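You operate a simulated robot arm through the tools that you are given. There is no shell and no other tool. Be economical: measure what you need, move in short steps, check, and stop when the job is done.

Carry out the task below with a simulated two-armed robot. There is one attempt and no reset: what you move stays moved.

Task
Move the red pin to the card's hole and run the gripper there.
Fine: the white card names the hole. Switch the gantry off before you touch the pin, on again for the OUT run, and off at the end.
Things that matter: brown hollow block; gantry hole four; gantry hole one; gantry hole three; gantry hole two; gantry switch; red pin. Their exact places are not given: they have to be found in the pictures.

The check looks at the end state, three seconds after you hand in, the way a careful person would. Anything else that was tipped, shoved, dropped, spilled or broken makes it a failure.

Robot
Two 7-joint arms with two-finger parallel grippers on one trunk, on a base that drives. Base frame: it is fixed to the floor where the robot stands at the start and does not move with it; the origin is under the middle of the robot, x ahead of it, y to its left, z up. Lengths are in mm, angles in rad, forces in N, time in s.
The left shoulder is at the start at [80, 131, 947], the right one opposite. With the tool pointing down near the work surface each hand reaches from about 380 to 860 mm from the robot's upright axis, wherever it stands, measured 20 degrees to its own side. Places, roughly: brown hollow block [2000, -500, 1250]; gantry hole four [700, 400, 900]; gantry hole one [500, 600, 900]; gantry hole three [700, 500, 900]; gantry hole two [600, 500, 900]; gantry switch [600, 0, 900]. Payload 1.57 kg a hand.
Tool frame (each hand has its own): the origin (TCP) lies between the finger pads and is the grasp point; the fingertips stand 30 mm ahead of it; z points along the fingers, y is the line along which they close. Largest opening 110 mm; finger width 24, thickness 12; the body of the gripper, 48 by 112 mm, starts 78 mm behind the TCP.
Orientation is that of the tool frame in the base frame, as [roll, pitch, yaw] about the fixed x, y, z axes, in that order (R = Rz(yaw) Ry(pitch) Rx(roll)). With the fingers straight down and closing along the base's y, the tool's x points along the base's -x, its y along +y and its z along -z.

Tools
- The arms move only by the tool move_arm. It takes "left_series", "right_series" or both (then of equal length, played together; a hand with none holds still); each is one flat list of numbers, 6 for each row, row after row: the shift along the base's x, y, z in mm, then the turn, a rotation vector about the base's x, y, z in rad. In form: [dx, dy, dz, wx, wy, wz, dx, dy, dz, wx, wy, wz, ...]. A call has 1 to 10 rows; each row is the pose to reach, as a shift and turn from the pose commanded when the call began. "left_hand" and "right_hand" are, for a hand that has rows, the finger opening in mm, from 0 to 110, set as the call begins (left out, the last holds). Rows are played at 5 a second. More than 50 mm and 0.15 rad between two rows, or a gripper value outside its range, and nothing of the call is played. Where a pose cannot be reached the arm comes as near as it can. A force on the tool above 40 N (or 10 N above the force at the start of the call, whichever is more), or a blocked arm, ends the call early, and 0.2 s more pass. The fingers move at their own pace (about 108 mm/s each) and stop on an object; they squeeze with about 22 N. The grip force told is the motor's: it shows also when the fingers shut on nothing. Time passes only in rows, and 0.2 s behind the last, so rows that repeat a pose let the fingers close. It gives the time, the measured TCP pose, the force on the tool (base axes), the opening and the grip force at its end, in the units of the frame above (readings bear some noise), with the torque about the TCP (base axes, N m) and any sound that the robot's microphone picked up, and new pictures: "show" is both (left out), scene, wrist or none (wrist: the cameras of the hands that moved).
- Cameras (640 x 400 px; columns grow to the right, rows downward): "scene" is now at [-54.7, 37, 1453]; the picture's right is [0.40, -0.91, 0.00], its down [-0.24, -0.11, -0.96] and it looks along [0.88, 0.39, -0.27] (base axes); focal length 262 px, centre (320, 200). "left" rides on the left gripper at [70, -16, -141] in its tool frame; the picture's right is [0.23, 0.97, 0.00], its down [-0.86, 0.20, -0.48] and it looks along [-0.47, 0.11, 0.88] (tool axes); focal length 222 px, centre (320, 200). "right" rides on the right gripper at [70, 16, -141] in its tool frame; the picture's right is [-0.23, 0.97, 0.00], its down [-0.86, -0.20, -0.48] and it looks along [-0.47, -0.11, 0.88] (tool axes); focal length 222 px, centre (320, 200).
- base_move(legs): drives the robot by 1 to 6 legs, each [ahead, left, turn to the left] in mm, mm and rad, along the robot's own axes; the way and the turn of a leg run together, so that a leg with both is an arc; at most 1500 mm and 3.142 rad a leg. The arms and the cameras ride along, it lands a little off, and it stops where it bumps. It gives what a move gives, and a new picture of the scene camera.
- turn_head(pan, tilt): turns the head with the scene camera to pan (to the left, within 1.902 rad either way) and tilt (down, from -0.506 to 1.204), counted from straight ahead of the robot. It gives what a move gives, and a new picture of the scene camera.
- probe_pixels(camera, pixels): there is no depth. For up to 12 entries [column, row, z] of the newest picture of that camera ("zoom" is the newest enlarged one), the place [x, y] in the base frame at which the ray of that pixel passes the height z, good to about 3 mm. No time passes.
- inspect(camera, box): a new picture of the part [left, top, right, bottom] of that camera's present view, enlarged. No time passes.
- hand_in(): hands the job in; it is judged then, once.

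Work in short steps. Measure before you move; look again where a grasp or a placing could have gone wrong, and mend it. You have 80 turns and 260 pictures in all, those below and enlarged ones among them. Open the grippers and draw the arms clear of the work before you hand the job in, unless the task says otherwise; then end with one line.

The tools are called after "Call:" by a JSON object that holds its "method" and its "body". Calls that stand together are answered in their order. move_arm: Moves the arms, as the interface text tells. Its arguments: {"type":"object","properties":{"left_series":{"type":"array","items":{"type":"number"}},"left_hand":{"type":"number"},"right_series":{"type":"array","items":{"type":"number"}},"right_hand":{"type":"number"},"show":{"type":"string","enum":["both","scene","wrist","none"]}},"required":[]} The other tools are called the same way: base_move (legs) drives the base; turn_head (pan, tilt) turns the head that bears the scene camera; probe_pixels (camera, pixels) gives the place at which the rays of pixels pass given heights; inspect (camera, box) takes an enlarged picture of a part of a camera's view; hand_in () hands the job in.

At the start:

```text
t: 0.0
left_ee_pos: [315.8, 403.4, 1414.0]
left_ee_rot: [3.138, 0.001, -3.141]
left_force: [-0.3, -0.1, -0.4]
left_ft_torque: [0.03, 0.02, 0.0]
left_opening: 109.8
left_grip_force: 0.1
right_ee_pos: [538.7, 72.1, 1000.1]
right_ee_rot: [3.141, -0.001, 3.14]
right_force: [0.2, -0.1, 0.7]
right_ft_torque: [-0.01, -0.01, 0.02]
right_opening: 109.8
right_grip_force: 0.0
robot x, y, heading: [-0.2, 1.0, 0.001]
head pan, tilt: [0.417, 0.271]
```

scene: 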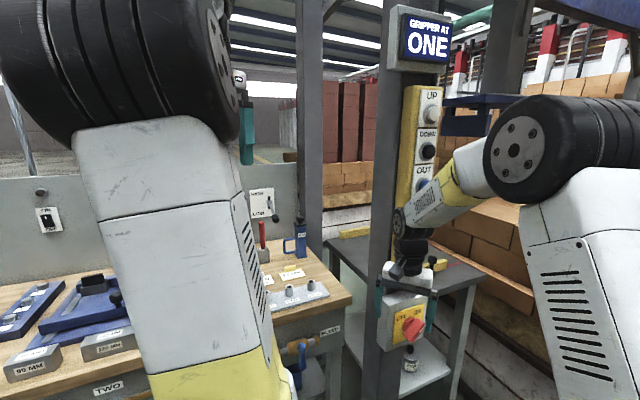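
right: 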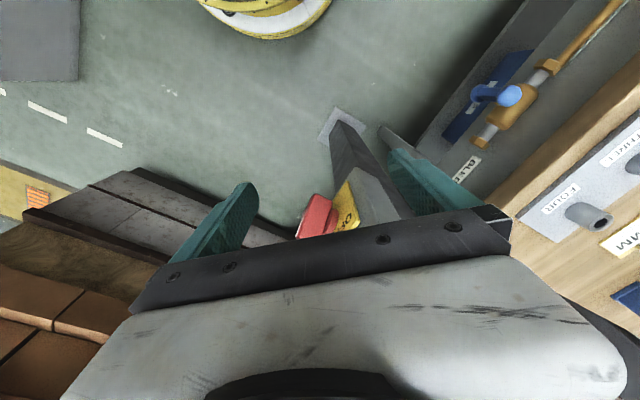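
left: 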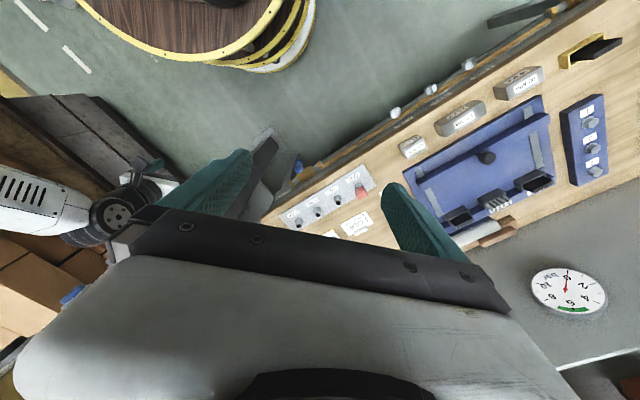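

The scene shows a pendant (about 425,140), a red switch (410,328), a row of holes (290,295), a red pin (262,235) and a white card (262,203). I enlarge these first.

Call:
{"method": "inspect", "body": {"camera": "scene", "box": [230, 170, 350, 320]}}

Call:
{"method": "inspect", "body": {"camera": "scene", "box": [370, 0, 470, 380]}}

Call:
{"method": "inspect", "body": {"camera": "left", "box": [260, 120, 420, 250]}}

Call:
{"method": "inspect", "body": {"camera": "right", "box": [250, 80, 640, 260]}}

```text
2.67 times, centred on (290, 245) of scene
```

zoom: 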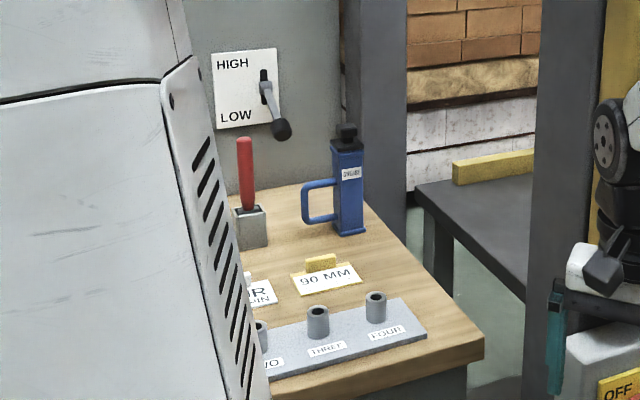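

```text
1.05 times, centred on (420, 190) of scene (not enlarged: the box is as wide or as high as the picture)
```

zoom: 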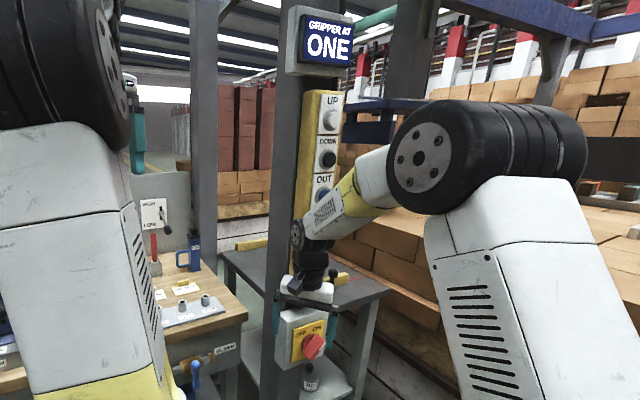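

```text
3.08 times, centred on (340, 185) of left
```

zoom: 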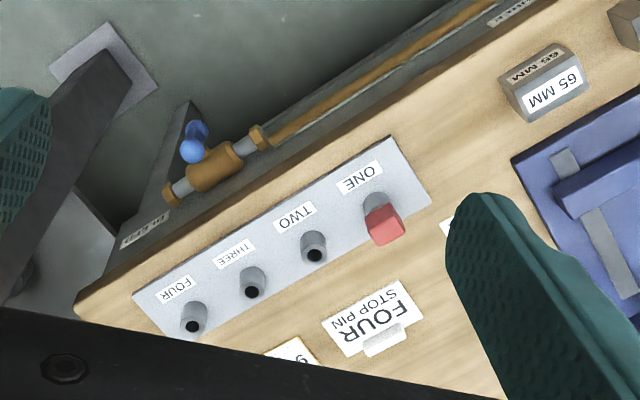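

```text
1.64 times, centred on (445, 170) of right
```

zoom: 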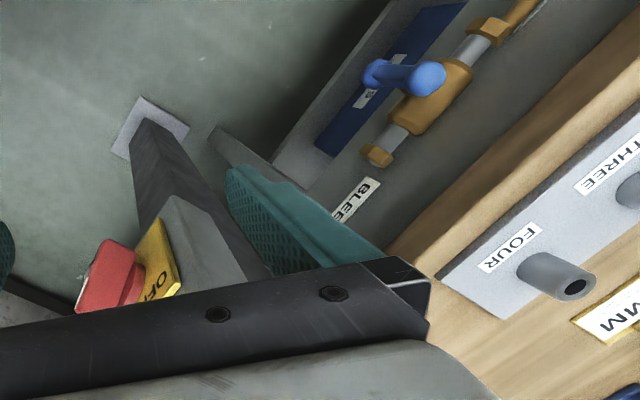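

The white card reads "FOUR STOP PIN", the red-capped pin is in hole ONE, and the display says "GRIPPER AT ONE". I look around at the gantry and the block before acting.

Call:
{"method": "turn_head", "body": {"pan": -0.3, "tilt": 0.0}}

Call:
{"method": "turn_head", "body": {"pan": -0.1, "tilt": 0.5}}

Call:
{"method": "turn_head", "body": {"pan": 0.9, "tilt": 0.5}}

```text
t: 1.1
left_ee_pos: [316.5, 402.4, 1414.7]
left_ee_rot: [3.14, 0.001, 3.141]
left_force: [-0.9, 0.4, -0.4]
left_ft_torque: [-0.04, -0.01, 0.03]
left_opening: 109.9
left_grip_force: 0.1
right_ee_pos: [539.2, 72.8, 1000.0]
right_ee_rot: [3.141, 0.0, 3.141]
right_force: [0.3, 0.9, 0.1]
right_ft_torque: [0.01, 0.0, 0.01]
right_opening: 109.9
right_grip_force: 0.1
robot x, y, heading: [-1.8, -0.8, -0.003]
head pan, tilt: [-0.3, 0.0]
```

scene: 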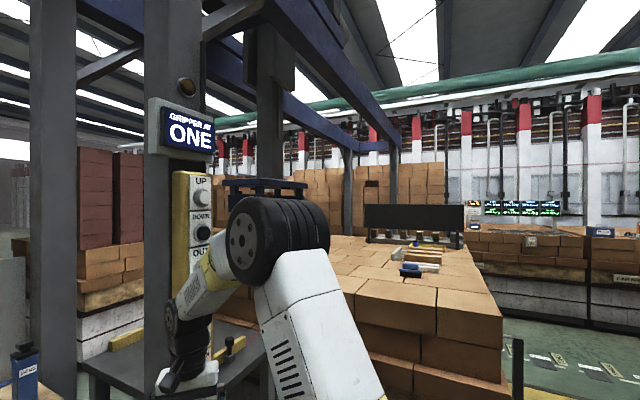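

```text
t: 2.0
left_ee_pos: [315.7, 402.4, 1414.1]
left_ee_rot: [3.14, 0.0, 3.141]
left_force: [0.3, -1.1, 0.7]
left_ft_torque: [0.0, -0.01, -0.01]
left_opening: 109.9
left_grip_force: 0.0
right_ee_pos: [538.9, 73.0, 998.8]
right_ee_rot: [3.141, 0.0, -3.141]
right_force: [0.2, 0.7, -0.4]
right_ft_torque: [-0.02, -0.01, 0.01]
right_opening: 109.8
right_grip_force: 0.0
robot x, y, heading: [2.1, -3.4, 0.003]
head pan, tilt: [-0.099, 0.499]
```

scene: 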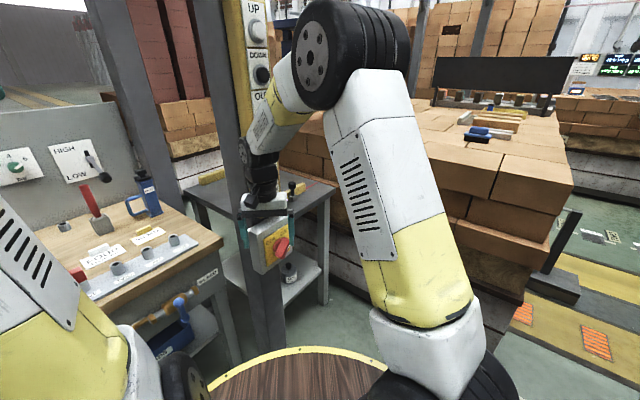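

```text
t: 3.3
left_ee_pos: [315.7, 403.3, 1413.8]
left_ee_rot: [3.14, 0.002, -3.141]
left_force: [0.4, 0.5, -1.3]
left_ft_torque: [0.01, 0.01, -0.01]
left_opening: 109.8
left_grip_force: 0.0
right_ee_pos: [538.7, 73.2, 999.5]
right_ee_rot: [-3.141, 0.0, 3.14]
right_force: [-1.2, 0.5, 0.4]
right_ft_torque: [-0.01, -0.01, 0.0]
right_opening: 109.9
right_grip_force: 0.0
robot x, y, heading: [-1.0, 0.8, 0.003]
head pan, tilt: [0.901, 0.499]
```

scene: 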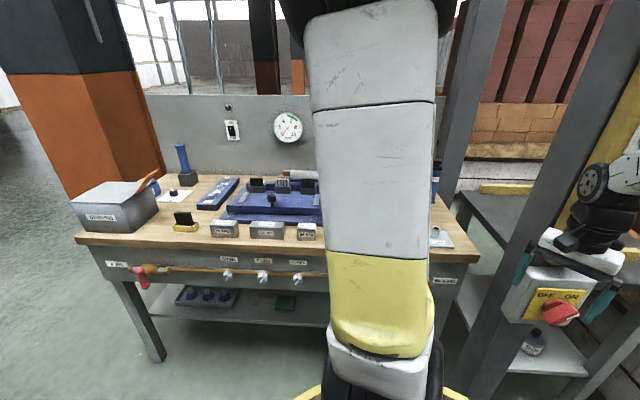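

The switch is a red rotary knob at (562,312), labelled OFF / ON. I enlarge it, and look from the right camera.

Call:
{"method": "inspect", "body": {"camera": "scene", "box": [490, 230, 640, 350]}}

Call:
{"method": "turn_head", "body": {"pan": 0.2, "tilt": 0.6}}

Call:
{"method": "inspect", "body": {"camera": "right", "box": [270, 150, 420, 245]}}

```text
3.33 times, centred on (565, 290) of scene
```

zoom: 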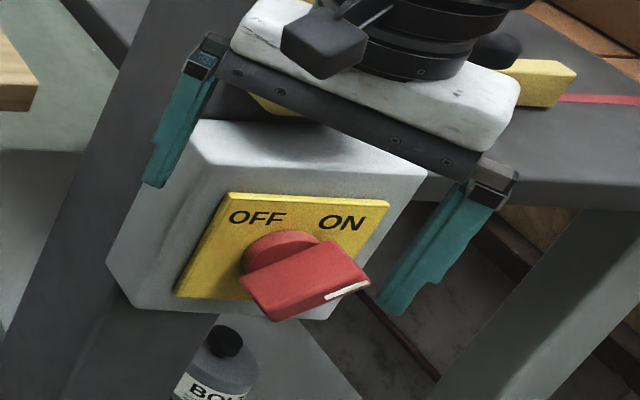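

```text
t: 4.3
left_ee_pos: [315.4, 403.4, 1415.0]
left_ee_rot: [3.138, 0.003, 3.141]
left_force: [0.0, -0.3, -0.7]
left_ft_torque: [-0.01, -0.04, -0.01]
left_opening: 110.0
left_grip_force: 0.0
right_ee_pos: [538.3, 73.3, 999.1]
right_ee_rot: [3.14, 0.001, -3.141]
right_force: [0.7, 0.2, -0.5]
right_ft_torque: [0.02, 0.02, 0.02]
right_opening: 109.9
right_grip_force: 0.0
robot x, y, heading: [-0.3, -1.9, 0.003]
head pan, tilt: [0.201, 0.6]
```

scene: 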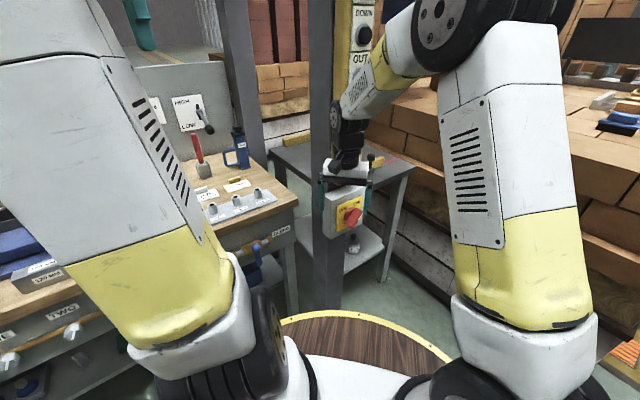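

```text
4.21 times, centred on (345, 198) of right
```

zoom: 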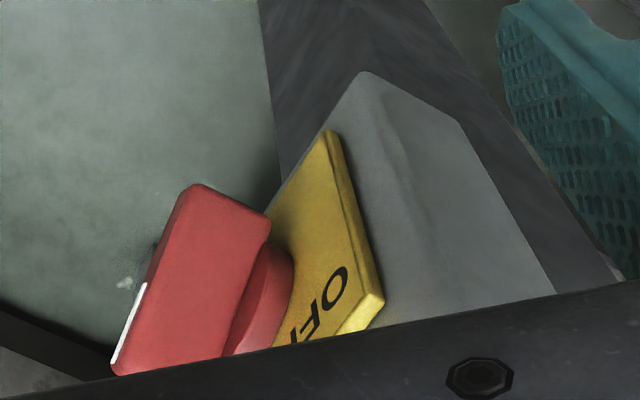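

The right gripper straddles the box, and the knob's white mark is at its right end. I lift the right arm and draw it back for a clear view.

Call:
{"method": "move_arm", "body": {"right_series": [0, 0, 45, 0, 0, 0, 0, 0, 90, 0, 0, 0, -40, -10, 110, 0, 0, 0, -80, -40, 110, 0, 0, 0, -110, -80, 110, 0, 0, 0, -120, -120, 110, 0, 0, 0, -120, -160, 110, 0, 0, 0], "show": "both"}}

```text
t: 6.0
left_ee_pos: [315.9, 402.6, 1414.3]
left_ee_rot: [3.141, 0.001, 3.141]
left_force: [0.9, -0.2, -0.4]
left_ft_torque: [-0.01, 0.02, -0.01]
left_opening: 109.9
left_grip_force: 0.1
right_ee_pos: [418.3, -87.0, 1109.0]
right_ee_rot: [3.141, -0.001, -3.141]
right_force: [-0.5, 1.0, 0.1]
right_ft_torque: [-0.02, -0.01, -0.01]
right_opening: 110.1
right_grip_force: 0.0
robot x, y, heading: [-1.2, -4.5, 0.004]
head pan, tilt: [0.201, 0.6]
```

scene: 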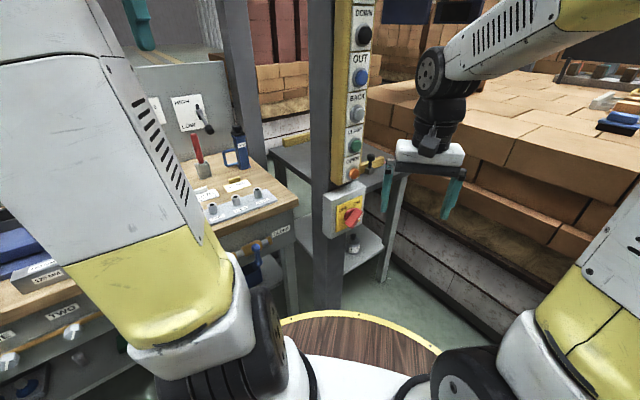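
right: 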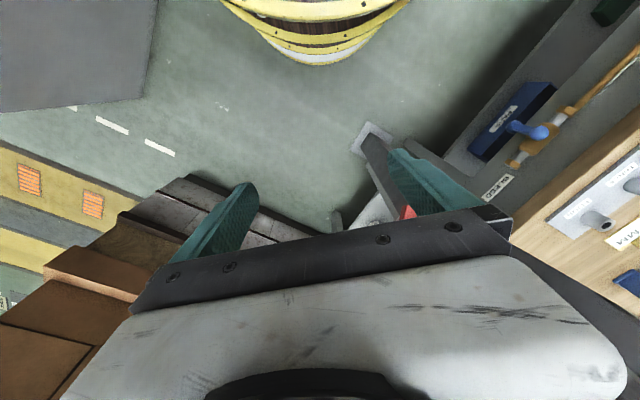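

The pendant is now clear: buttons DOWN, OUT, BACK, CLAMP, OPEN in a column near (357,40–175). I enlarge the pendant and the switch.

Call:
{"method": "inspect", "body": {"camera": "scene", "box": [310, 170, 390, 245]}}

Call:
{"method": "inspect", "body": {"camera": "scene", "box": [300, 0, 420, 190]}}

Call:
{"method": "turn_head", "body": {"pan": 0.2, "tilt": -0.2}}

Call:
{"method": "turn_head", "body": {"pan": -0.6, "tilt": -0.1}}

```text
5.33 times, centred on (350, 208) of scene
```

zoom: 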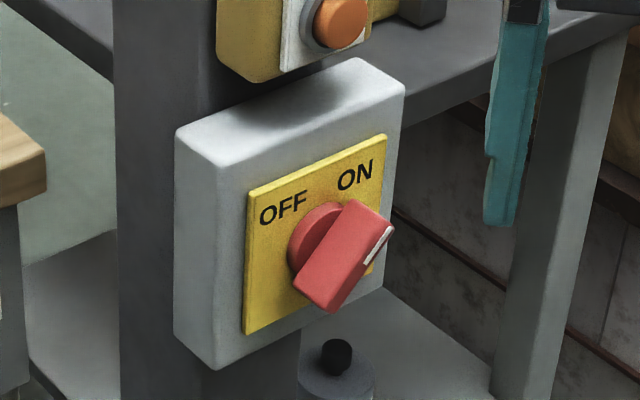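

```text
2.11 times, centred on (360, 95) of scene
```

zoom: 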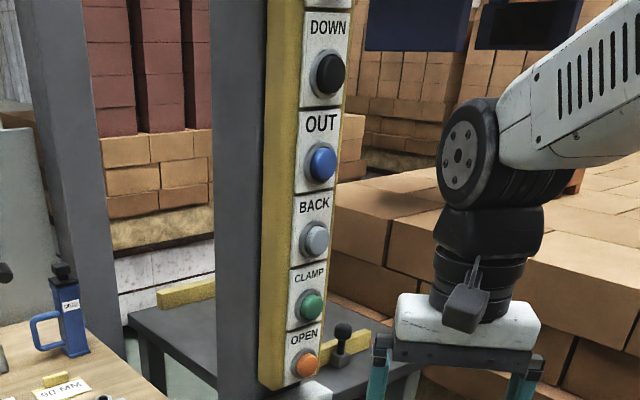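

```text
t: 7.1
left_ee_pos: [316.7, 403.0, 1413.3]
left_ee_rot: [3.139, 0.002, -3.141]
left_force: [0.2, 0.0, -0.6]
left_ft_torque: [-0.02, 0.0, 0.01]
left_opening: 109.8
left_grip_force: 0.0
right_ee_pos: [420.4, -85.6, 1110.2]
right_ee_rot: [-3.141, 0.0, 3.141]
right_force: [0.8, 0.6, -0.6]
right_ft_torque: [0.0, 0.0, 0.0]
right_opening: 109.8
right_grip_force: 0.2
robot x, y, heading: [-1.4, -2.0, 0.003]
head pan, tilt: [0.201, -0.201]
```

scene: 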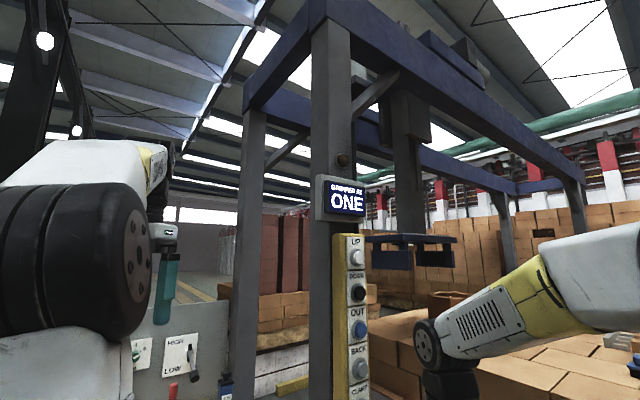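

```text
t: 8.2
left_ee_pos: [315.0, 403.0, 1414.6]
left_ee_rot: [-3.141, 0.001, 3.141]
left_force: [0.5, 0.1, 0.0]
left_ft_torque: [-0.02, 0.02, -0.02]
left_opening: 109.9
left_grip_force: 0.0
right_ee_pos: [418.4, -86.1, 1110.4]
right_ee_rot: [3.141, -0.001, -3.141]
right_force: [0.3, -0.6, 0.5]
right_ft_torque: [0.0, 0.02, 0.03]
right_opening: 109.8
right_grip_force: 0.1
robot x, y, heading: [1.0, -2.5, -0.004]
head pan, tilt: [-0.6, -0.099]
```

scene: 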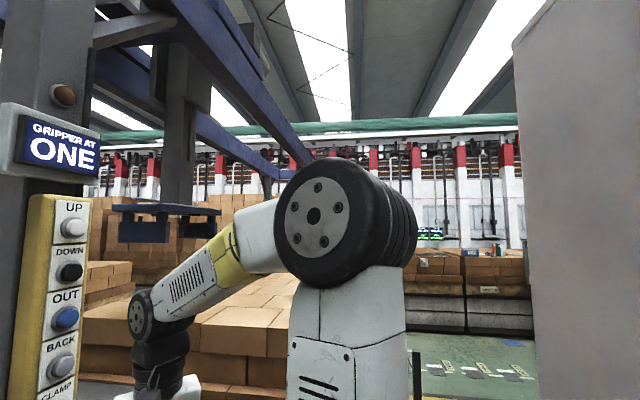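

A brown hollow block sits near (447,300) of the earlier view, under or beyond the hanging gripper. I look at it to see whether the OUT run would clear it.

Call:
{"method": "turn_head", "body": {"pan": 0.0, "tilt": 0.0}}

Call:
{"method": "inspect", "body": {"camera": "scene", "box": [250, 80, 450, 260]}}

```text
t: 9.2
left_ee_pos: [315.8, 403.3, 1413.0]
left_ee_rot: [3.14, 0.001, 3.141]
left_force: [-0.2, -0.2, 0.4]
left_ft_torque: [0.0, 0.03, 0.04]
left_opening: 110.2
left_grip_force: 0.0
right_ee_pos: [419.2, -85.8, 1109.8]
right_ee_rot: [3.141, 0.0, 3.14]
right_force: [-0.9, 0.0, 0.5]
right_ft_torque: [0.0, -0.01, -0.01]
right_opening: 109.9
right_grip_force: 0.0
robot x, y, heading: [-0.3, 2.2, 0.003]
head pan, tilt: [0.0, 0.0]
```

scene: 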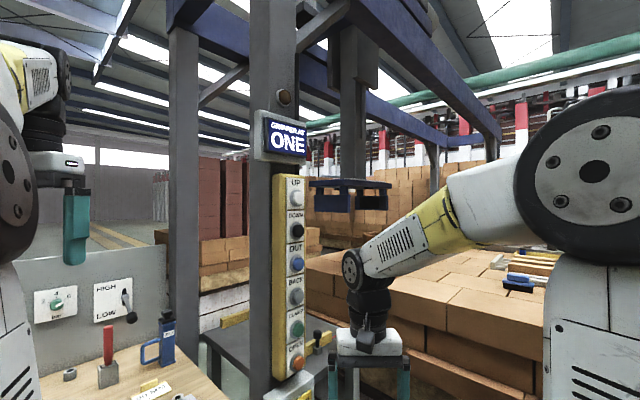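

```text
2.22 times, centred on (350, 170) of scene
```

zoom: 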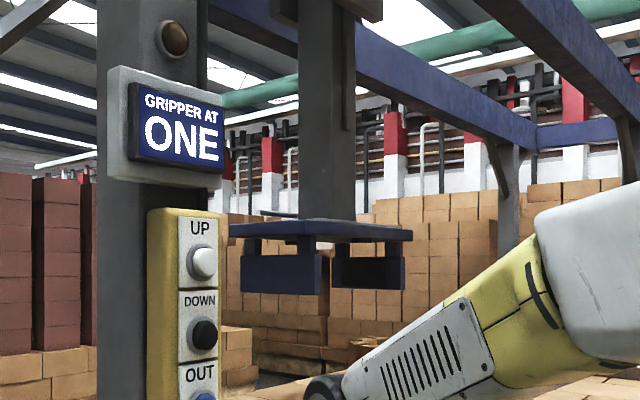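

The hanging gripper looks well above the hollow block. Next I need the switch's position, so I point the head at it for probing and bring the right camera to a viewpoint in front of it.

Call:
{"method": "turn_head", "body": {"pan": 0.0, "tilt": 0.55}}

Call:
{"method": "move_arm", "body": {"right_series": [0, 0, 0, 0, -0.14, 0, 0, 0, 0, 0, -0.28, 0, 0, 0, 0, 0, -0.42, 0, 0, 0, 0, 0, -0.56, 0, 0, 0, 0, 0, -0.7, 0, -20, 0, 0, 0, -0.84, 0, -40, 0, 0, 0, -0.98, 0]}}

```text
t: 10.2
left_ee_pos: [315.9, 403.8, 1413.9]
left_ee_rot: [3.139, 0.003, 3.141]
left_force: [0.8, 0.4, -0.4]
left_ft_torque: [-0.02, -0.02, -0.01]
left_opening: 110.2
left_grip_force: 0.1
right_ee_pos: [419.7, -86.6, 1109.7]
right_ee_rot: [3.141, -0.001, -3.141]
right_force: [-0.4, -0.2, 0.2]
right_ft_torque: [0.04, -0.01, 0.01]
right_opening: 110.0
right_grip_force: 0.1
robot x, y, heading: [2.7, 1.0, 0.0]
head pan, tilt: [0.0, 0.55]
```

scene: 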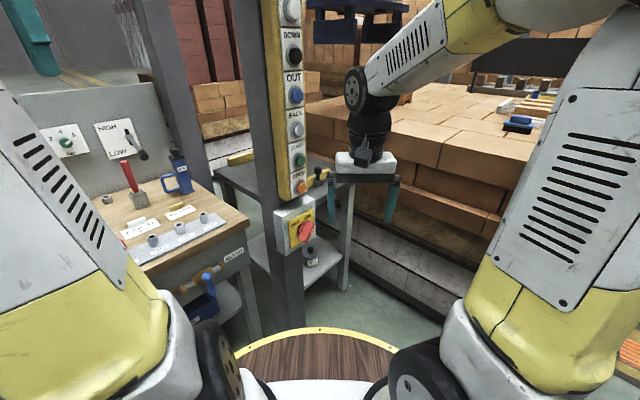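

```text
t: 11.8
left_ee_pos: [316.3, 402.9, 1414.4]
left_ee_rot: [3.14, -0.001, -3.142]
left_force: [0.6, 0.0, 0.4]
left_ft_torque: [0.05, 0.04, 0.04]
left_opening: 110.1
left_grip_force: 0.0
right_ee_pos: [427.9, -51.3, 1186.7]
right_ee_rot: [-3.139, 0.978, -3.141]
right_force: [1.3, -0.2, -0.4]
right_ft_torque: [0.02, 0.01, 0.01]
right_opening: 110.1
right_grip_force: 0.0
right hand out of reach, approached as far as the arm can: row 5, 6, 7
robot x, y, heading: [-0.3, -1.6, -0.003]
head pan, tilt: [0.0, 0.55]
```

scene: 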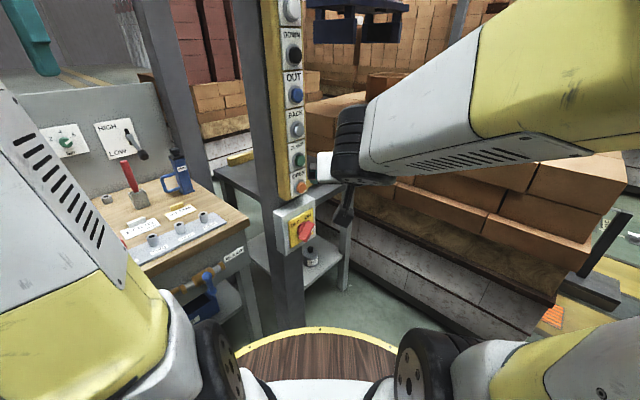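
right: 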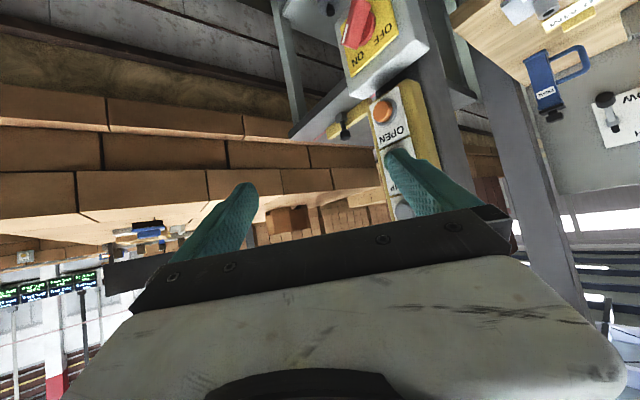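

Both cameras now see the knob: scene (305,231), right (357,25). I probe rays for the knob, the plate corners and buttons at several heights to triangulate.

Call:
{"method": "inspect", "body": {"camera": "right", "box": [310, 0, 450, 90]}}

Call:
{"method": "probe_pixels", "body": {"camera": "right", "pixels": [[357, 25, 850], [357, 25, 900], [357, 25, 950], [384, 111, 950], [384, 111, 1000], [384, 111, 1050]]}}

Call:
{"method": "inspect", "body": {"camera": "scene", "box": [260, 150, 350, 260]}}

Call:
{"method": "probe_pixels", "body": {"camera": "scene", "pixels": [[305, 231, 850], [305, 231, 900], [305, 231, 950], [301, 187, 950], [301, 187, 1000], [301, 187, 1050]]}}

```text
4.44 times, centred on (380, 45) of right
```

zoom: 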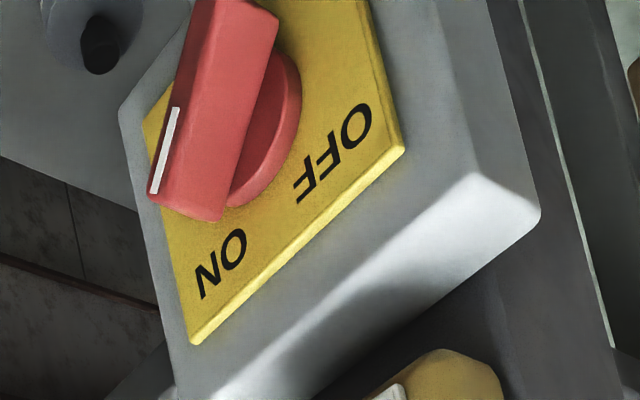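

```text
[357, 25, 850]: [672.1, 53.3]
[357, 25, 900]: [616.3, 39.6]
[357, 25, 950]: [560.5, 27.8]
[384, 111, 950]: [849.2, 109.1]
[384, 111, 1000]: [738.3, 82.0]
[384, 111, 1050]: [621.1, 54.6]
```

```text
3.64 times, centred on (305, 205) of scene
```

zoom: 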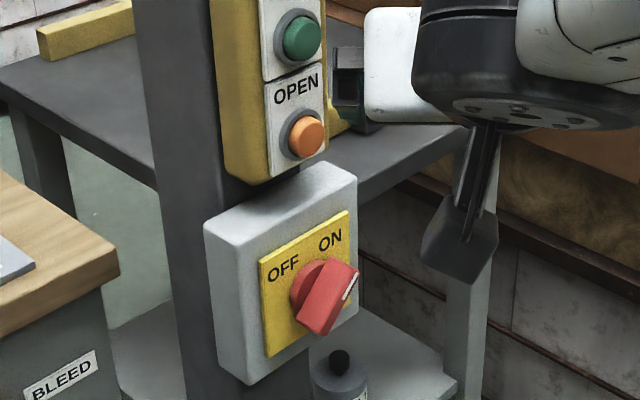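

```text
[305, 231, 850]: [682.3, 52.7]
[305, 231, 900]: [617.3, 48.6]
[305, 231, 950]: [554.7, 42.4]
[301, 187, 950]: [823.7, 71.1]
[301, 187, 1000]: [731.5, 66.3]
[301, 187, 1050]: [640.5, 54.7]
```

Rays agree for the knob at about (612,45,905). I triangulate the plate's top corners and the white mark for the plate's normal.

Call:
{"method": "probe_pixels", "body": {"camera": "right", "pixels": [[398.7, 33.1, 900], [398.7, 33.1, 950], [350.7, 77.7, 900], [350.7, 77.7, 950], [345.1, 33.7, 880], [345.1, 33.7, 930]]}}

Call:
{"method": "probe_pixels", "body": {"camera": "scene", "pixels": [[288.5, 222, 900], [288.5, 222, 950], [312.7, 208.3, 900], [312.7, 208.3, 950], [313.2, 229.2, 880], [313.2, 229.2, 930], [313, 235, 850], [313, 235, 900], [290, 248, 850], [290, 248, 900]]}}

```text
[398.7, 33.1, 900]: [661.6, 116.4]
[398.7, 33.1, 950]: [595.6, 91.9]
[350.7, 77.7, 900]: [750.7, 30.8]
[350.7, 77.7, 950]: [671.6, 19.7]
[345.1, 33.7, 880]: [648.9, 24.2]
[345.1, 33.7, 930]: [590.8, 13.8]
```

```text
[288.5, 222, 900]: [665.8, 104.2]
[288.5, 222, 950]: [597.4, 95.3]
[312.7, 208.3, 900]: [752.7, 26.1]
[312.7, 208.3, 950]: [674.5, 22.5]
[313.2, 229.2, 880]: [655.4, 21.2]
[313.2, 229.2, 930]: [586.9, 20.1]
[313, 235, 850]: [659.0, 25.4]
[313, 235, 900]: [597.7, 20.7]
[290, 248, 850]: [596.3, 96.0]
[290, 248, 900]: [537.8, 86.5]
```

Plate corners come out near (614,98) and (695,22) at z≈936. So the plate faces (-0.68,-0.73) at about 45°, its centre is near (655,60,880), and the knob points to ON at upper right. I set the right tool vertical again and then turn it so the camera looks square at the plate.

Call:
{"method": "move_arm", "body": {"right_series": [0, 0, 0, 0, 0.14, 0, 10, 0, 0, 0, 0.28, 0, 20, 0, 0, 0, 0.42, 0, 40, 0, 0, 0, 0.56, 0, 40, 0, 0, 0, 0.7, 0, 40, 0, 0, 0, 0.84, 0, 40, 0, 0, 0, 0.98, 0], "show": "none"}}

Call:
{"method": "move_arm", "body": {"right_series": [0, 0, 0, 0, 0, 0.14, 30, 0, 0, 0, 0, 0.28, 50, 10, 0, 0, 0, 0.42, 70, 20, 0, 0, 0, 0.56, 90, 30, -20, 0, 0, 0.7, 110, 40, -40, 0, 0, 0.82, 130, 50, -60, 0, 0, 0.82]}}

```text
t: 13.4
left_ee_pos: [316.0, 402.4, 1412.7]
left_ee_rot: [-3.141, 0.003, -3.14]
left_force: [0.3, 0.0, 1.6]
left_ft_torque: [0.01, -0.03, 0.01]
left_opening: 110.0
left_grip_force: 0.0
right_ee_pos: [468.4, -53.2, 1185.4]
right_ee_rot: [3.14, -0.001, 3.14]
right_force: [-0.1, -0.3, 0.2]
right_ft_torque: [0.0, -0.05, -0.01]
right_opening: 110.2
right_grip_force: 0.1
robot x, y, heading: [-4.2, -0.4, 0.001]
head pan, tilt: [0.0, 0.55]
```

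```text
t: 15.0
left_ee_pos: [315.9, 402.7, 1413.4]
left_ee_rot: [3.14, 0.0, -3.141]
left_force: [0.5, -0.6, -0.3]
left_ft_torque: [-0.01, -0.02, 0.0]
left_opening: 110.1
left_grip_force: 0.1
right_ee_pos: [598.2, -2.6, 1126.1]
right_ee_rot: [-3.14, 0.001, -2.32]
right_force: [-0.2, -0.1, -0.5]
right_ft_torque: [0.01, -0.06, 0.0]
right_opening: 110.1
right_grip_force: 0.1
robot x, y, heading: [-1.6, -1.6, -0.003]
head pan, tilt: [0.0, 0.55]
```

scene: 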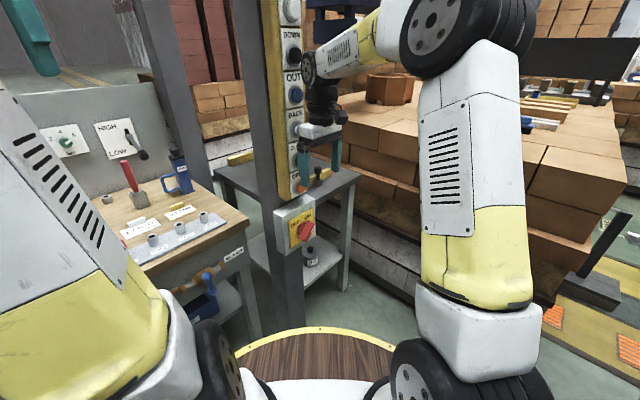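
right: 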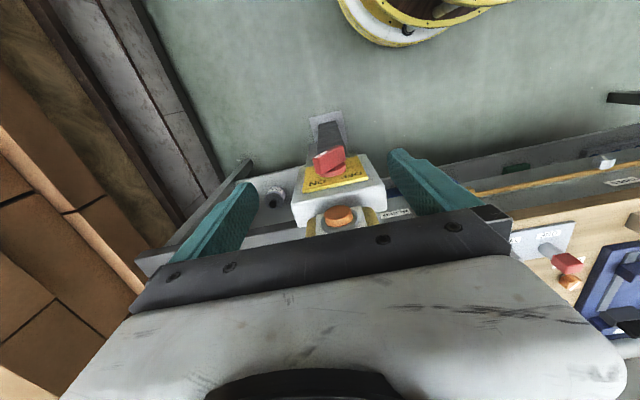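

The right camera now sees the plate and OPEN button squarely. I enlarge it and probe the plate corners again.

Call:
{"method": "inspect", "body": {"camera": "right", "box": [270, 130, 400, 220]}}

Call:
{"method": "inspect", "body": {"camera": "scene", "box": [265, 150, 345, 260]}}

```text
4.44 times, centred on (335, 175) of right
```

zoom: 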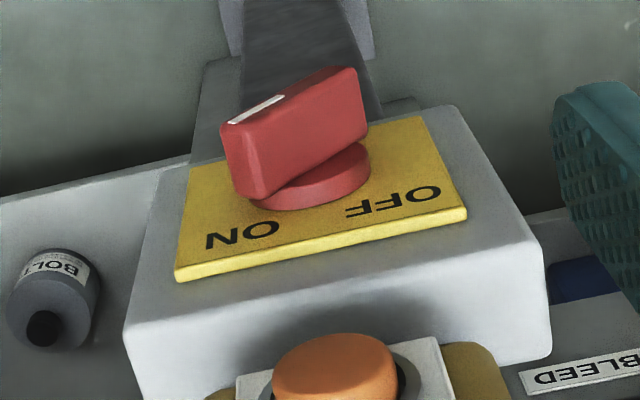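

```text
3.64 times, centred on (305, 205) of scene
```

zoom: 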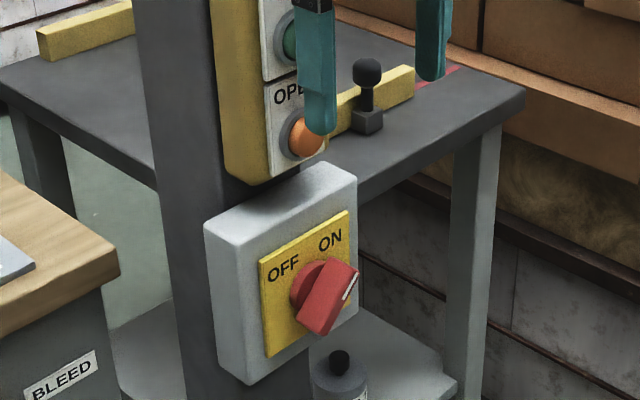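

Call:
{"method": "probe_pixels", "body": {"camera": "right", "pixels": [[302.3, 190.8, 920], [302.3, 190.8, 950], [368.1, 176.8, 920], [368.1, 176.8, 950], [327.8, 151.4, 870], [327.8, 151.4, 900], [340, 183.5, 1000], [346, 214, 1000], [346, 214, 1030]]}}

Call:
{"method": "probe_pixels", "body": {"camera": "scene", "pixels": [[312.7, 208.3, 920], [312.7, 208.3, 950], [288.5, 222, 920], [288.5, 222, 950], [311.3, 232.5, 870], [311.3, 232.5, 900], [301.5, 186.5, 1000], [301.5, 186.5, 1030]]}}

```text
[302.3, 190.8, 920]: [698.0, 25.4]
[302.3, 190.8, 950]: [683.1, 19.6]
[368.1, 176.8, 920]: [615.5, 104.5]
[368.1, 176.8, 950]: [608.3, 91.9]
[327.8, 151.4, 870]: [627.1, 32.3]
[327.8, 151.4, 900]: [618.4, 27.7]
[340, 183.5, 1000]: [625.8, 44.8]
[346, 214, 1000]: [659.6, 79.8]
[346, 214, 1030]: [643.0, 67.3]
```

```text
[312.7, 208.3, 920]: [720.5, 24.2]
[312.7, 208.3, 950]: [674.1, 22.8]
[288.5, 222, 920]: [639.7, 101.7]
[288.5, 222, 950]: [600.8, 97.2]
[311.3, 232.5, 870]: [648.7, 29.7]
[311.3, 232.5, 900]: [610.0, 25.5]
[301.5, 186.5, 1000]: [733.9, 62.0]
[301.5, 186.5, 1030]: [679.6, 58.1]
```

The plate centre is near (648.5,59.5,888) with normal (-0.70,-0.72), and the knob's front stands about 41 mm out. I plan to straddle the knob's upper end with fingers 60 mm apart, tilted top-out to stay clear of the OPEN button. I go to a standoff first.

Call:
{"method": "move_arm", "body": {"right_series": [-10, -20, -30, 0.083, -0.081, 0, -10, -20, -60, 0.167, -0.163, 0, -10, -20, -95, 0.25, -0.244, 0, -4, -11, -126, 0.25, -0.244, 0], "right_hand": 60}}

```text
t: 16.0
left_ee_pos: [315.9, 402.0, 1414.5]
left_ee_rot: [3.14, 0.001, -3.141]
left_force: [0.2, 0.6, 0.6]
left_ft_torque: [0.01, 0.02, 0.0]
left_opening: 110.1
left_grip_force: 0.0
right_ee_pos: [593.9, -13.3, 999.7]
right_ee_rot: [-3.136, 0.351, -2.321]
right_force: [0.4, 0.1, 1.2]
right_ft_torque: [0.01, -0.03, -0.05]
right_opening: 60.2
right_grip_force: 0.1
robot x, y, heading: [3.4, -0.3, 0.001]
head pan, tilt: [0.0, 0.55]
```

scene: 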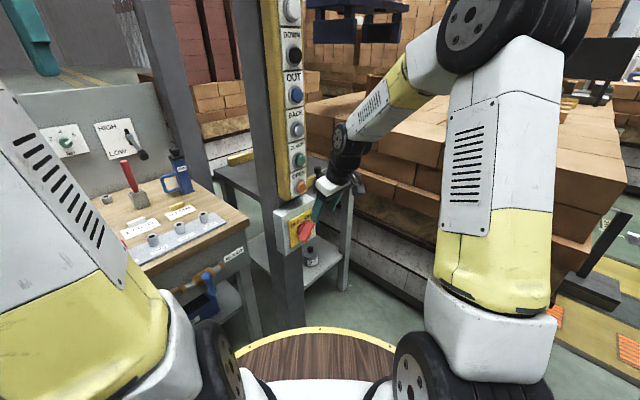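
right: 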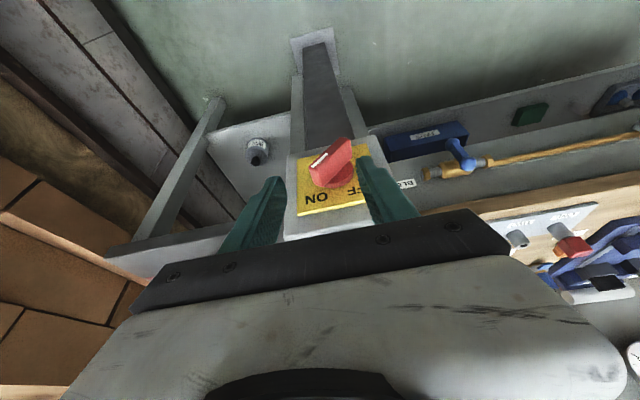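

The fingers straddle the knob as seen at (330,165). I move in most of the way and look.

Call:
{"method": "move_arm", "body": {"right_series": [10, 10, -25, 0, 0, 0, 20, 20, -50, 0, 0, 0, 26, 27, -60, 0, 0, 0], "show": "wrist"}}

Call:
{"method": "inspect", "body": {"camera": "scene", "box": [260, 170, 360, 260]}}

```text
t: 16.8
left_ee_pos: [315.9, 402.8, 1414.1]
left_ee_rot: [3.141, 0.002, -3.141]
left_force: [0.2, 0.9, -0.6]
left_ft_torque: [-0.01, -0.02, -0.01]
left_opening: 110.0
left_grip_force: 0.1
right_ee_pos: [620.9, 12.5, 939.2]
right_ee_rot: [-3.134, 0.348, -2.321]
right_force: [-0.1, -0.1, 0.2]
right_ft_torque: [0.01, -0.02, -0.01]
right_opening: 60.0
right_grip_force: 0.0
robot x, y, heading: [-2.0, 1.7, 0.003]
head pan, tilt: [0.0, 0.55]
```

right: 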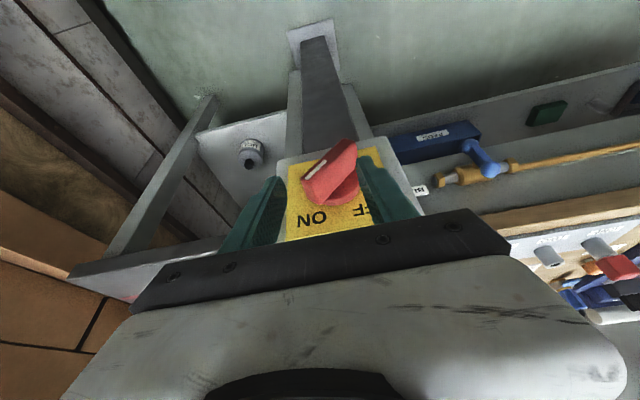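

```text
4.44 times, centred on (310, 215) of scene
```

zoom: 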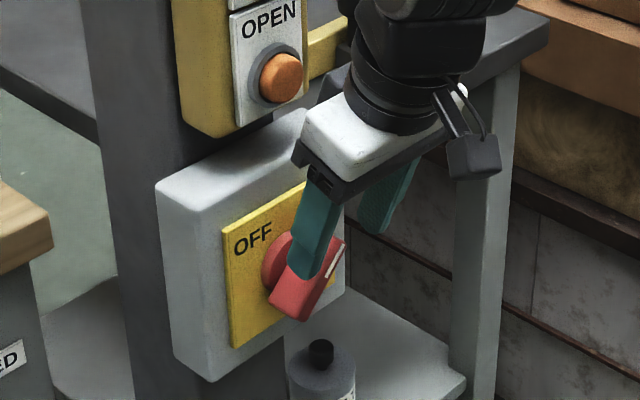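

Clear so far. I finish the approach and then sweep along the plate toward OFF.

Call:
{"method": "move_arm", "body": {"right_series": [8, 10, -15, 0, 0, 0, 1, 17, -15, 0, 0, 0, -6, 24, -15, 0, 0, 0, -13, 31, -15, 0, 0, 0, -20, 37, -15, 0, 0, 0], "show": "wrist"}}

Call:
{"method": "inspect", "body": {"camera": "scene", "box": [260, 170, 360, 260]}}

```text
t: 18.0
left_ee_pos: [314.1, 402.0, 1414.1]
left_ee_rot: [3.139, 0.002, 3.14]
left_force: [1.0, 0.0, -1.1]
left_ft_torque: [0.01, -0.02, -0.02]
left_opening: 109.9
left_grip_force: 0.1
right_ee_pos: [598.0, 51.7, 924.4]
right_ee_rot: [-3.135, 0.348, -2.318]
right_force: [3.5, -8.2, 13.8]
right_ft_torque: [-0.6, -0.42, -0.21]
right_opening: 68.1
right_grip_force: 4.4
robot x, y, heading: [-4.5, 1.0, 0.0]
head pan, tilt: [0.0, 0.55]
```

right: 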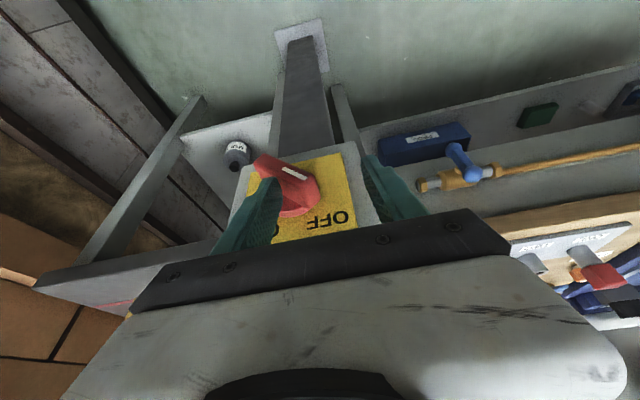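

```text
4.44 times, centred on (310, 215) of scene
```

zoom: 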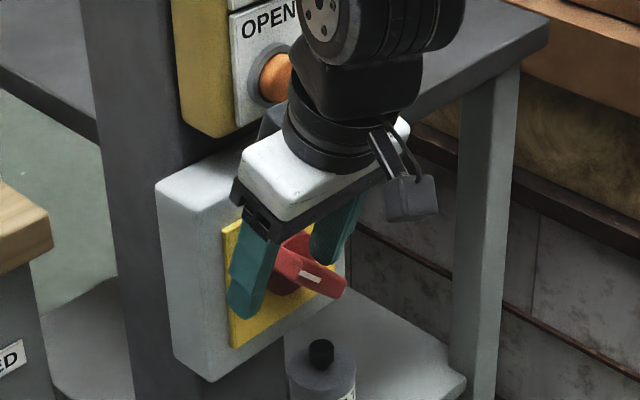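

The knob has turned with the finger still pressing. I check the position of its mark.

Call:
{"method": "inspect", "body": {"camera": "right", "box": [220, 130, 380, 250]}}

Call:
{"method": "turn_head", "body": {"pan": 0.2, "tilt": 0.1}}

```text
3.33 times, centred on (300, 190) of right
```

zoom: 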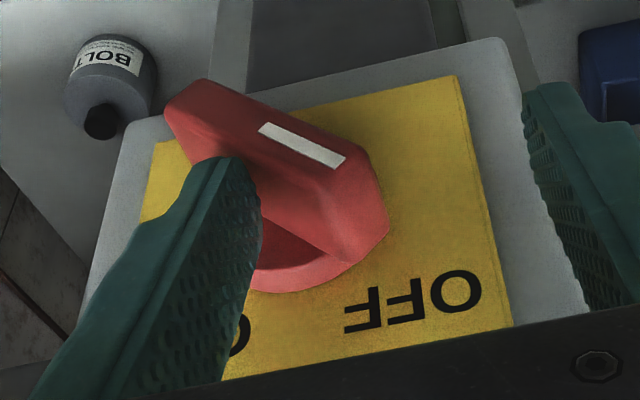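

```text
t: 18.9
left_ee_pos: [316.3, 402.9, 1414.2]
left_ee_rot: [3.141, 0.003, -3.141]
left_force: [-0.7, 0.5, 0.7]
left_ft_torque: [0.02, 0.02, 0.0]
left_opening: 110.0
left_grip_force: 0.0
right_ee_pos: [600.1, 49.8, 924.3]
right_ee_rot: [-3.133, 0.348, -2.32]
right_force: [2.3, -4.0, 8.9]
right_ft_torque: [-0.29, -0.42, 0.01]
right_opening: 64.3
right_grip_force: 2.5
robot x, y, heading: [-1.5, -1.5, 0.002]
head pan, tilt: [0.201, 0.099]
```

scene: 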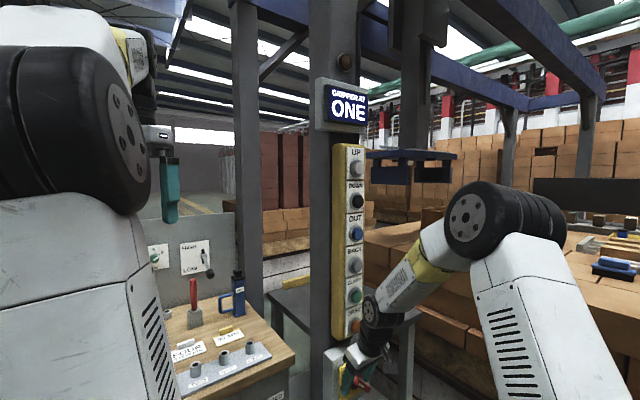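

The mark now points toward OFF. I back the fingers off slightly and out to judge the resting angle.

Call:
{"method": "move_arm", "body": {"right_series": [7, -8, 0, 0, 0, 0, -5, -10, 30, 0, 0, 0, -20, -25, 60, 0, 0, 0, -40, -45, 80, 0, 0, 0], "show": "wrist"}}

Call:
{"method": "inspect", "body": {"camera": "right", "box": [220, 100, 420, 250]}}

Call:
{"method": "inspect", "body": {"camera": "scene", "box": [300, 60, 400, 130]}}

```text
t: 19.9
left_ee_pos: [315.6, 403.0, 1413.7]
left_ee_rot: [3.14, 0.0, -3.141]
left_force: [-0.8, 0.0, 0.5]
left_ft_torque: [0.0, 0.06, 0.05]
left_opening: 109.8
left_grip_force: 0.0
right_ee_pos: [560.7, 5.6, 1003.2]
right_ee_rot: [-3.136, 0.348, -2.319]
right_force: [0.0, -0.2, 0.5]
right_ft_torque: [0.02, 0.02, 0.01]
right_opening: 59.9
right_grip_force: 0.1
robot x, y, heading: [-1.5, -1.7, 0.0]
head pan, tilt: [0.201, 0.099]
```

right: 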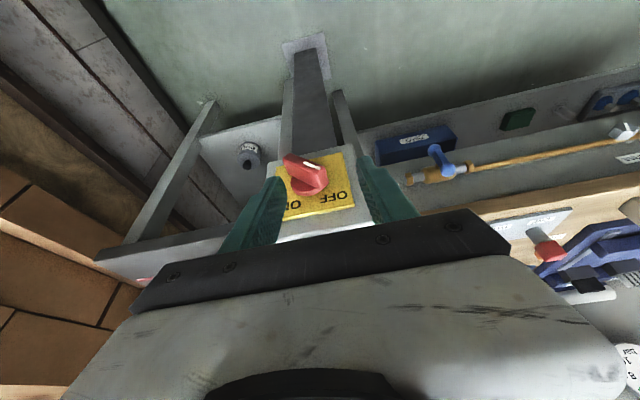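

```text
2.67 times, centred on (320, 175) of right
```

zoom: 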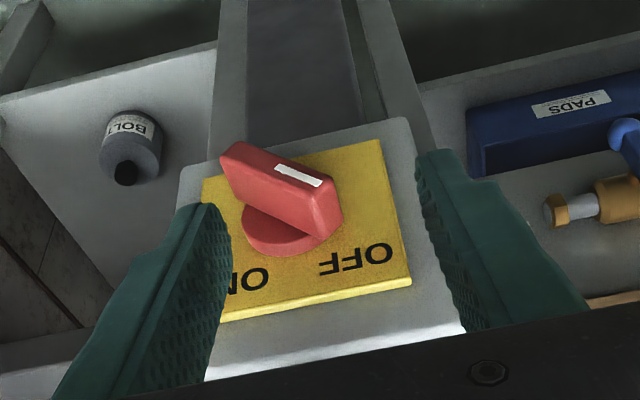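

```text
5.71 times, centred on (350, 95) of scene
```

zoom: 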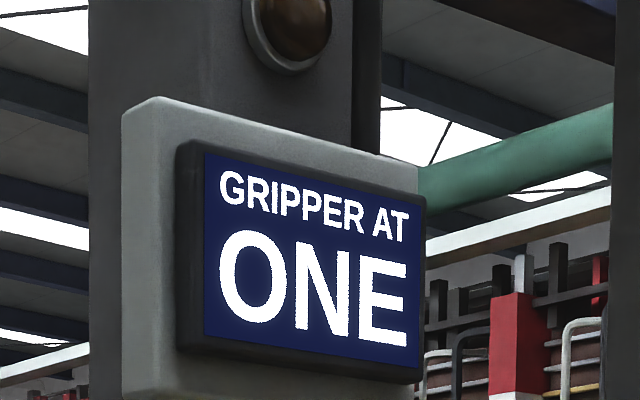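

OFF is set: the mark is at about 45° to the left. Now the pin: in the left camera the red cap is at about (361,193) and hole FOUR at (299,224). I probe these and take a fresh enlarged left view.

Call:
{"method": "inspect", "body": {"camera": "left", "box": [270, 150, 400, 240]}}

Call:
{"method": "probe_pixels", "body": {"camera": "left", "pixels": [[361, 193, 850], [361, 193, 950], [299.4, 224, 850], [299.4, 224, 950], [317.9, 212, 900], [337.7, 200.6, 900]]}}

Call:
{"method": "turn_head", "body": {"pan": 0.25, "tilt": 0.5}}

```text
4.44 times, centred on (335, 195) of left
```

zoom: 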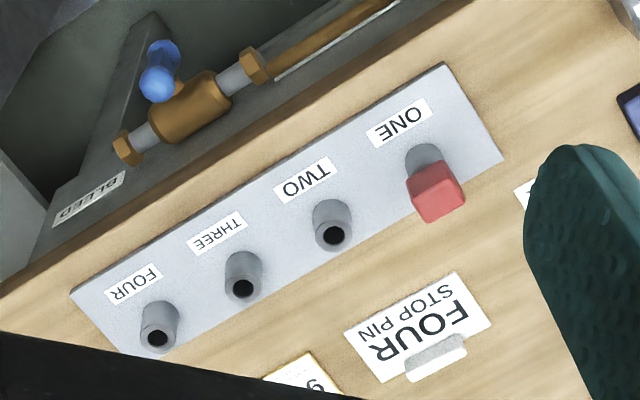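

```text
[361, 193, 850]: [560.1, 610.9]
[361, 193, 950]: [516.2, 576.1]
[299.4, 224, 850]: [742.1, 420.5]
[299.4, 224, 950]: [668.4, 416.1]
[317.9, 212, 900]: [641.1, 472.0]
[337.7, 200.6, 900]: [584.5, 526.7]
```

```text
t: 20.8
left_ee_pos: [315.8, 403.2, 1414.9]
left_ee_rot: [3.14, 0.002, -3.141]
left_force: [0.1, 0.2, 0.4]
left_ft_torque: [-0.01, 0.02, 0.01]
left_opening: 109.7
left_grip_force: 0.0
right_ee_pos: [562.0, 4.6, 1005.0]
right_ee_rot: [-3.133, 0.351, -2.32]
right_force: [-0.7, -0.4, -0.1]
right_ft_torque: [0.02, -0.02, -0.01]
right_opening: 60.2
right_grip_force: 0.1
robot x, y, heading: [2.3, -0.7, -0.0]
head pan, tilt: [0.25, 0.499]
```

scene: 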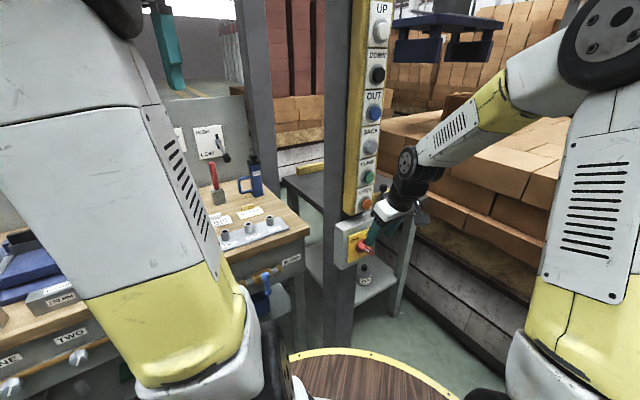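

Holes lie along a 45° line (TWO (584,527), THREE (641,472) at z≈900). I bring the left arm down over the pin region with a yaw of 0.82 so it aligns with the row.

Call:
{"method": "move_arm", "body": {"left_series": [15, 10, -40, 0, 0, 0.1, 30, 20, -80, 0, 0, 0.2, 45, 30, -120, 0, 0, 0.3, 60, 40, -160, 0, 0, 0.4, 75, 55, -200, 0, 0, 0.5, 90, 65, -240, 0, 0, 0.6, 110, 75, -280, 0, 0, 0.7, 125, 90, -315, 0, 0, 0.77, 140, 105, -340, 0, 0, 0.77, 150, 115, -350, 0, 0, 0.77], "left_hand": 60}}

```text
t: 22.9
left_ee_pos: [466.3, 517.8, 1063.5]
left_ee_rot: [3.14, 0.001, -2.372]
left_force: [0.6, 0.0, 0.5]
left_ft_torque: [0.02, -0.02, 0.01]
left_opening: 59.9
left_grip_force: 0.0
right_ee_pos: [561.8, 4.6, 1004.3]
right_ee_rot: [-3.132, 0.348, -2.32]
right_force: [-0.3, -0.4, -0.4]
right_ft_torque: [-0.01, -0.04, 0.01]
right_opening: 59.8
right_grip_force: 0.0
robot x, y, heading: [-1.1, 2.1, 0.002]
head pan, tilt: [0.25, 0.499]
```

scene: 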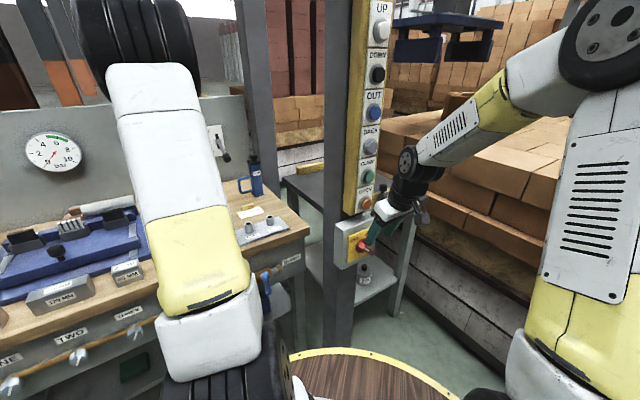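
left: 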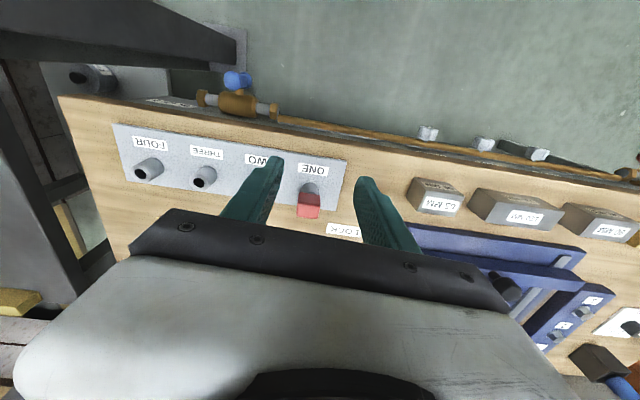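

Call:
{"method": "inspect", "body": {"camera": "left", "box": [260, 130, 380, 230]}}

Call:
{"method": "inspect", "body": {"camera": "left", "box": [100, 110, 240, 210]}}

Call:
{"method": "probe_pixels", "body": {"camera": "left", "pixels": [[308, 208, 850], [308, 208, 950], [202, 184, 850], [202, 184, 950], [141, 173, 850], [141, 173, 950]]}}

```text
4.00 times, centred on (320, 180) of left
```

zoom: 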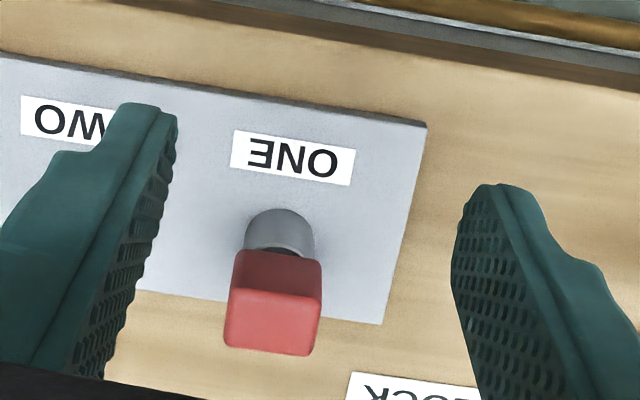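

```text
4.00 times, centred on (170, 160) of left
```

zoom: 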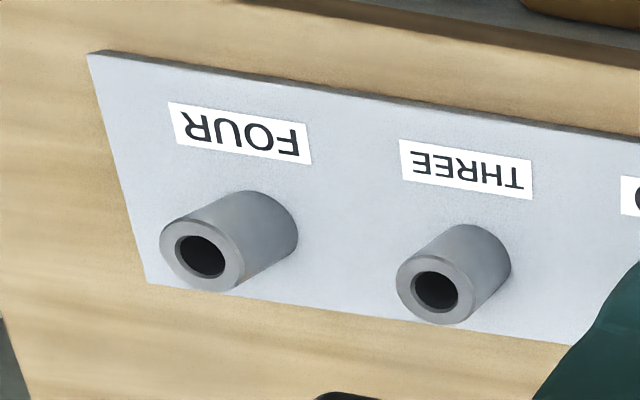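

```text
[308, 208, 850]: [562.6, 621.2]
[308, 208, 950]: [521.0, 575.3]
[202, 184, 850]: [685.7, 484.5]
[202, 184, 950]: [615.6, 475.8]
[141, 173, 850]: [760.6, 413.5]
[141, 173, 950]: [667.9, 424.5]
```

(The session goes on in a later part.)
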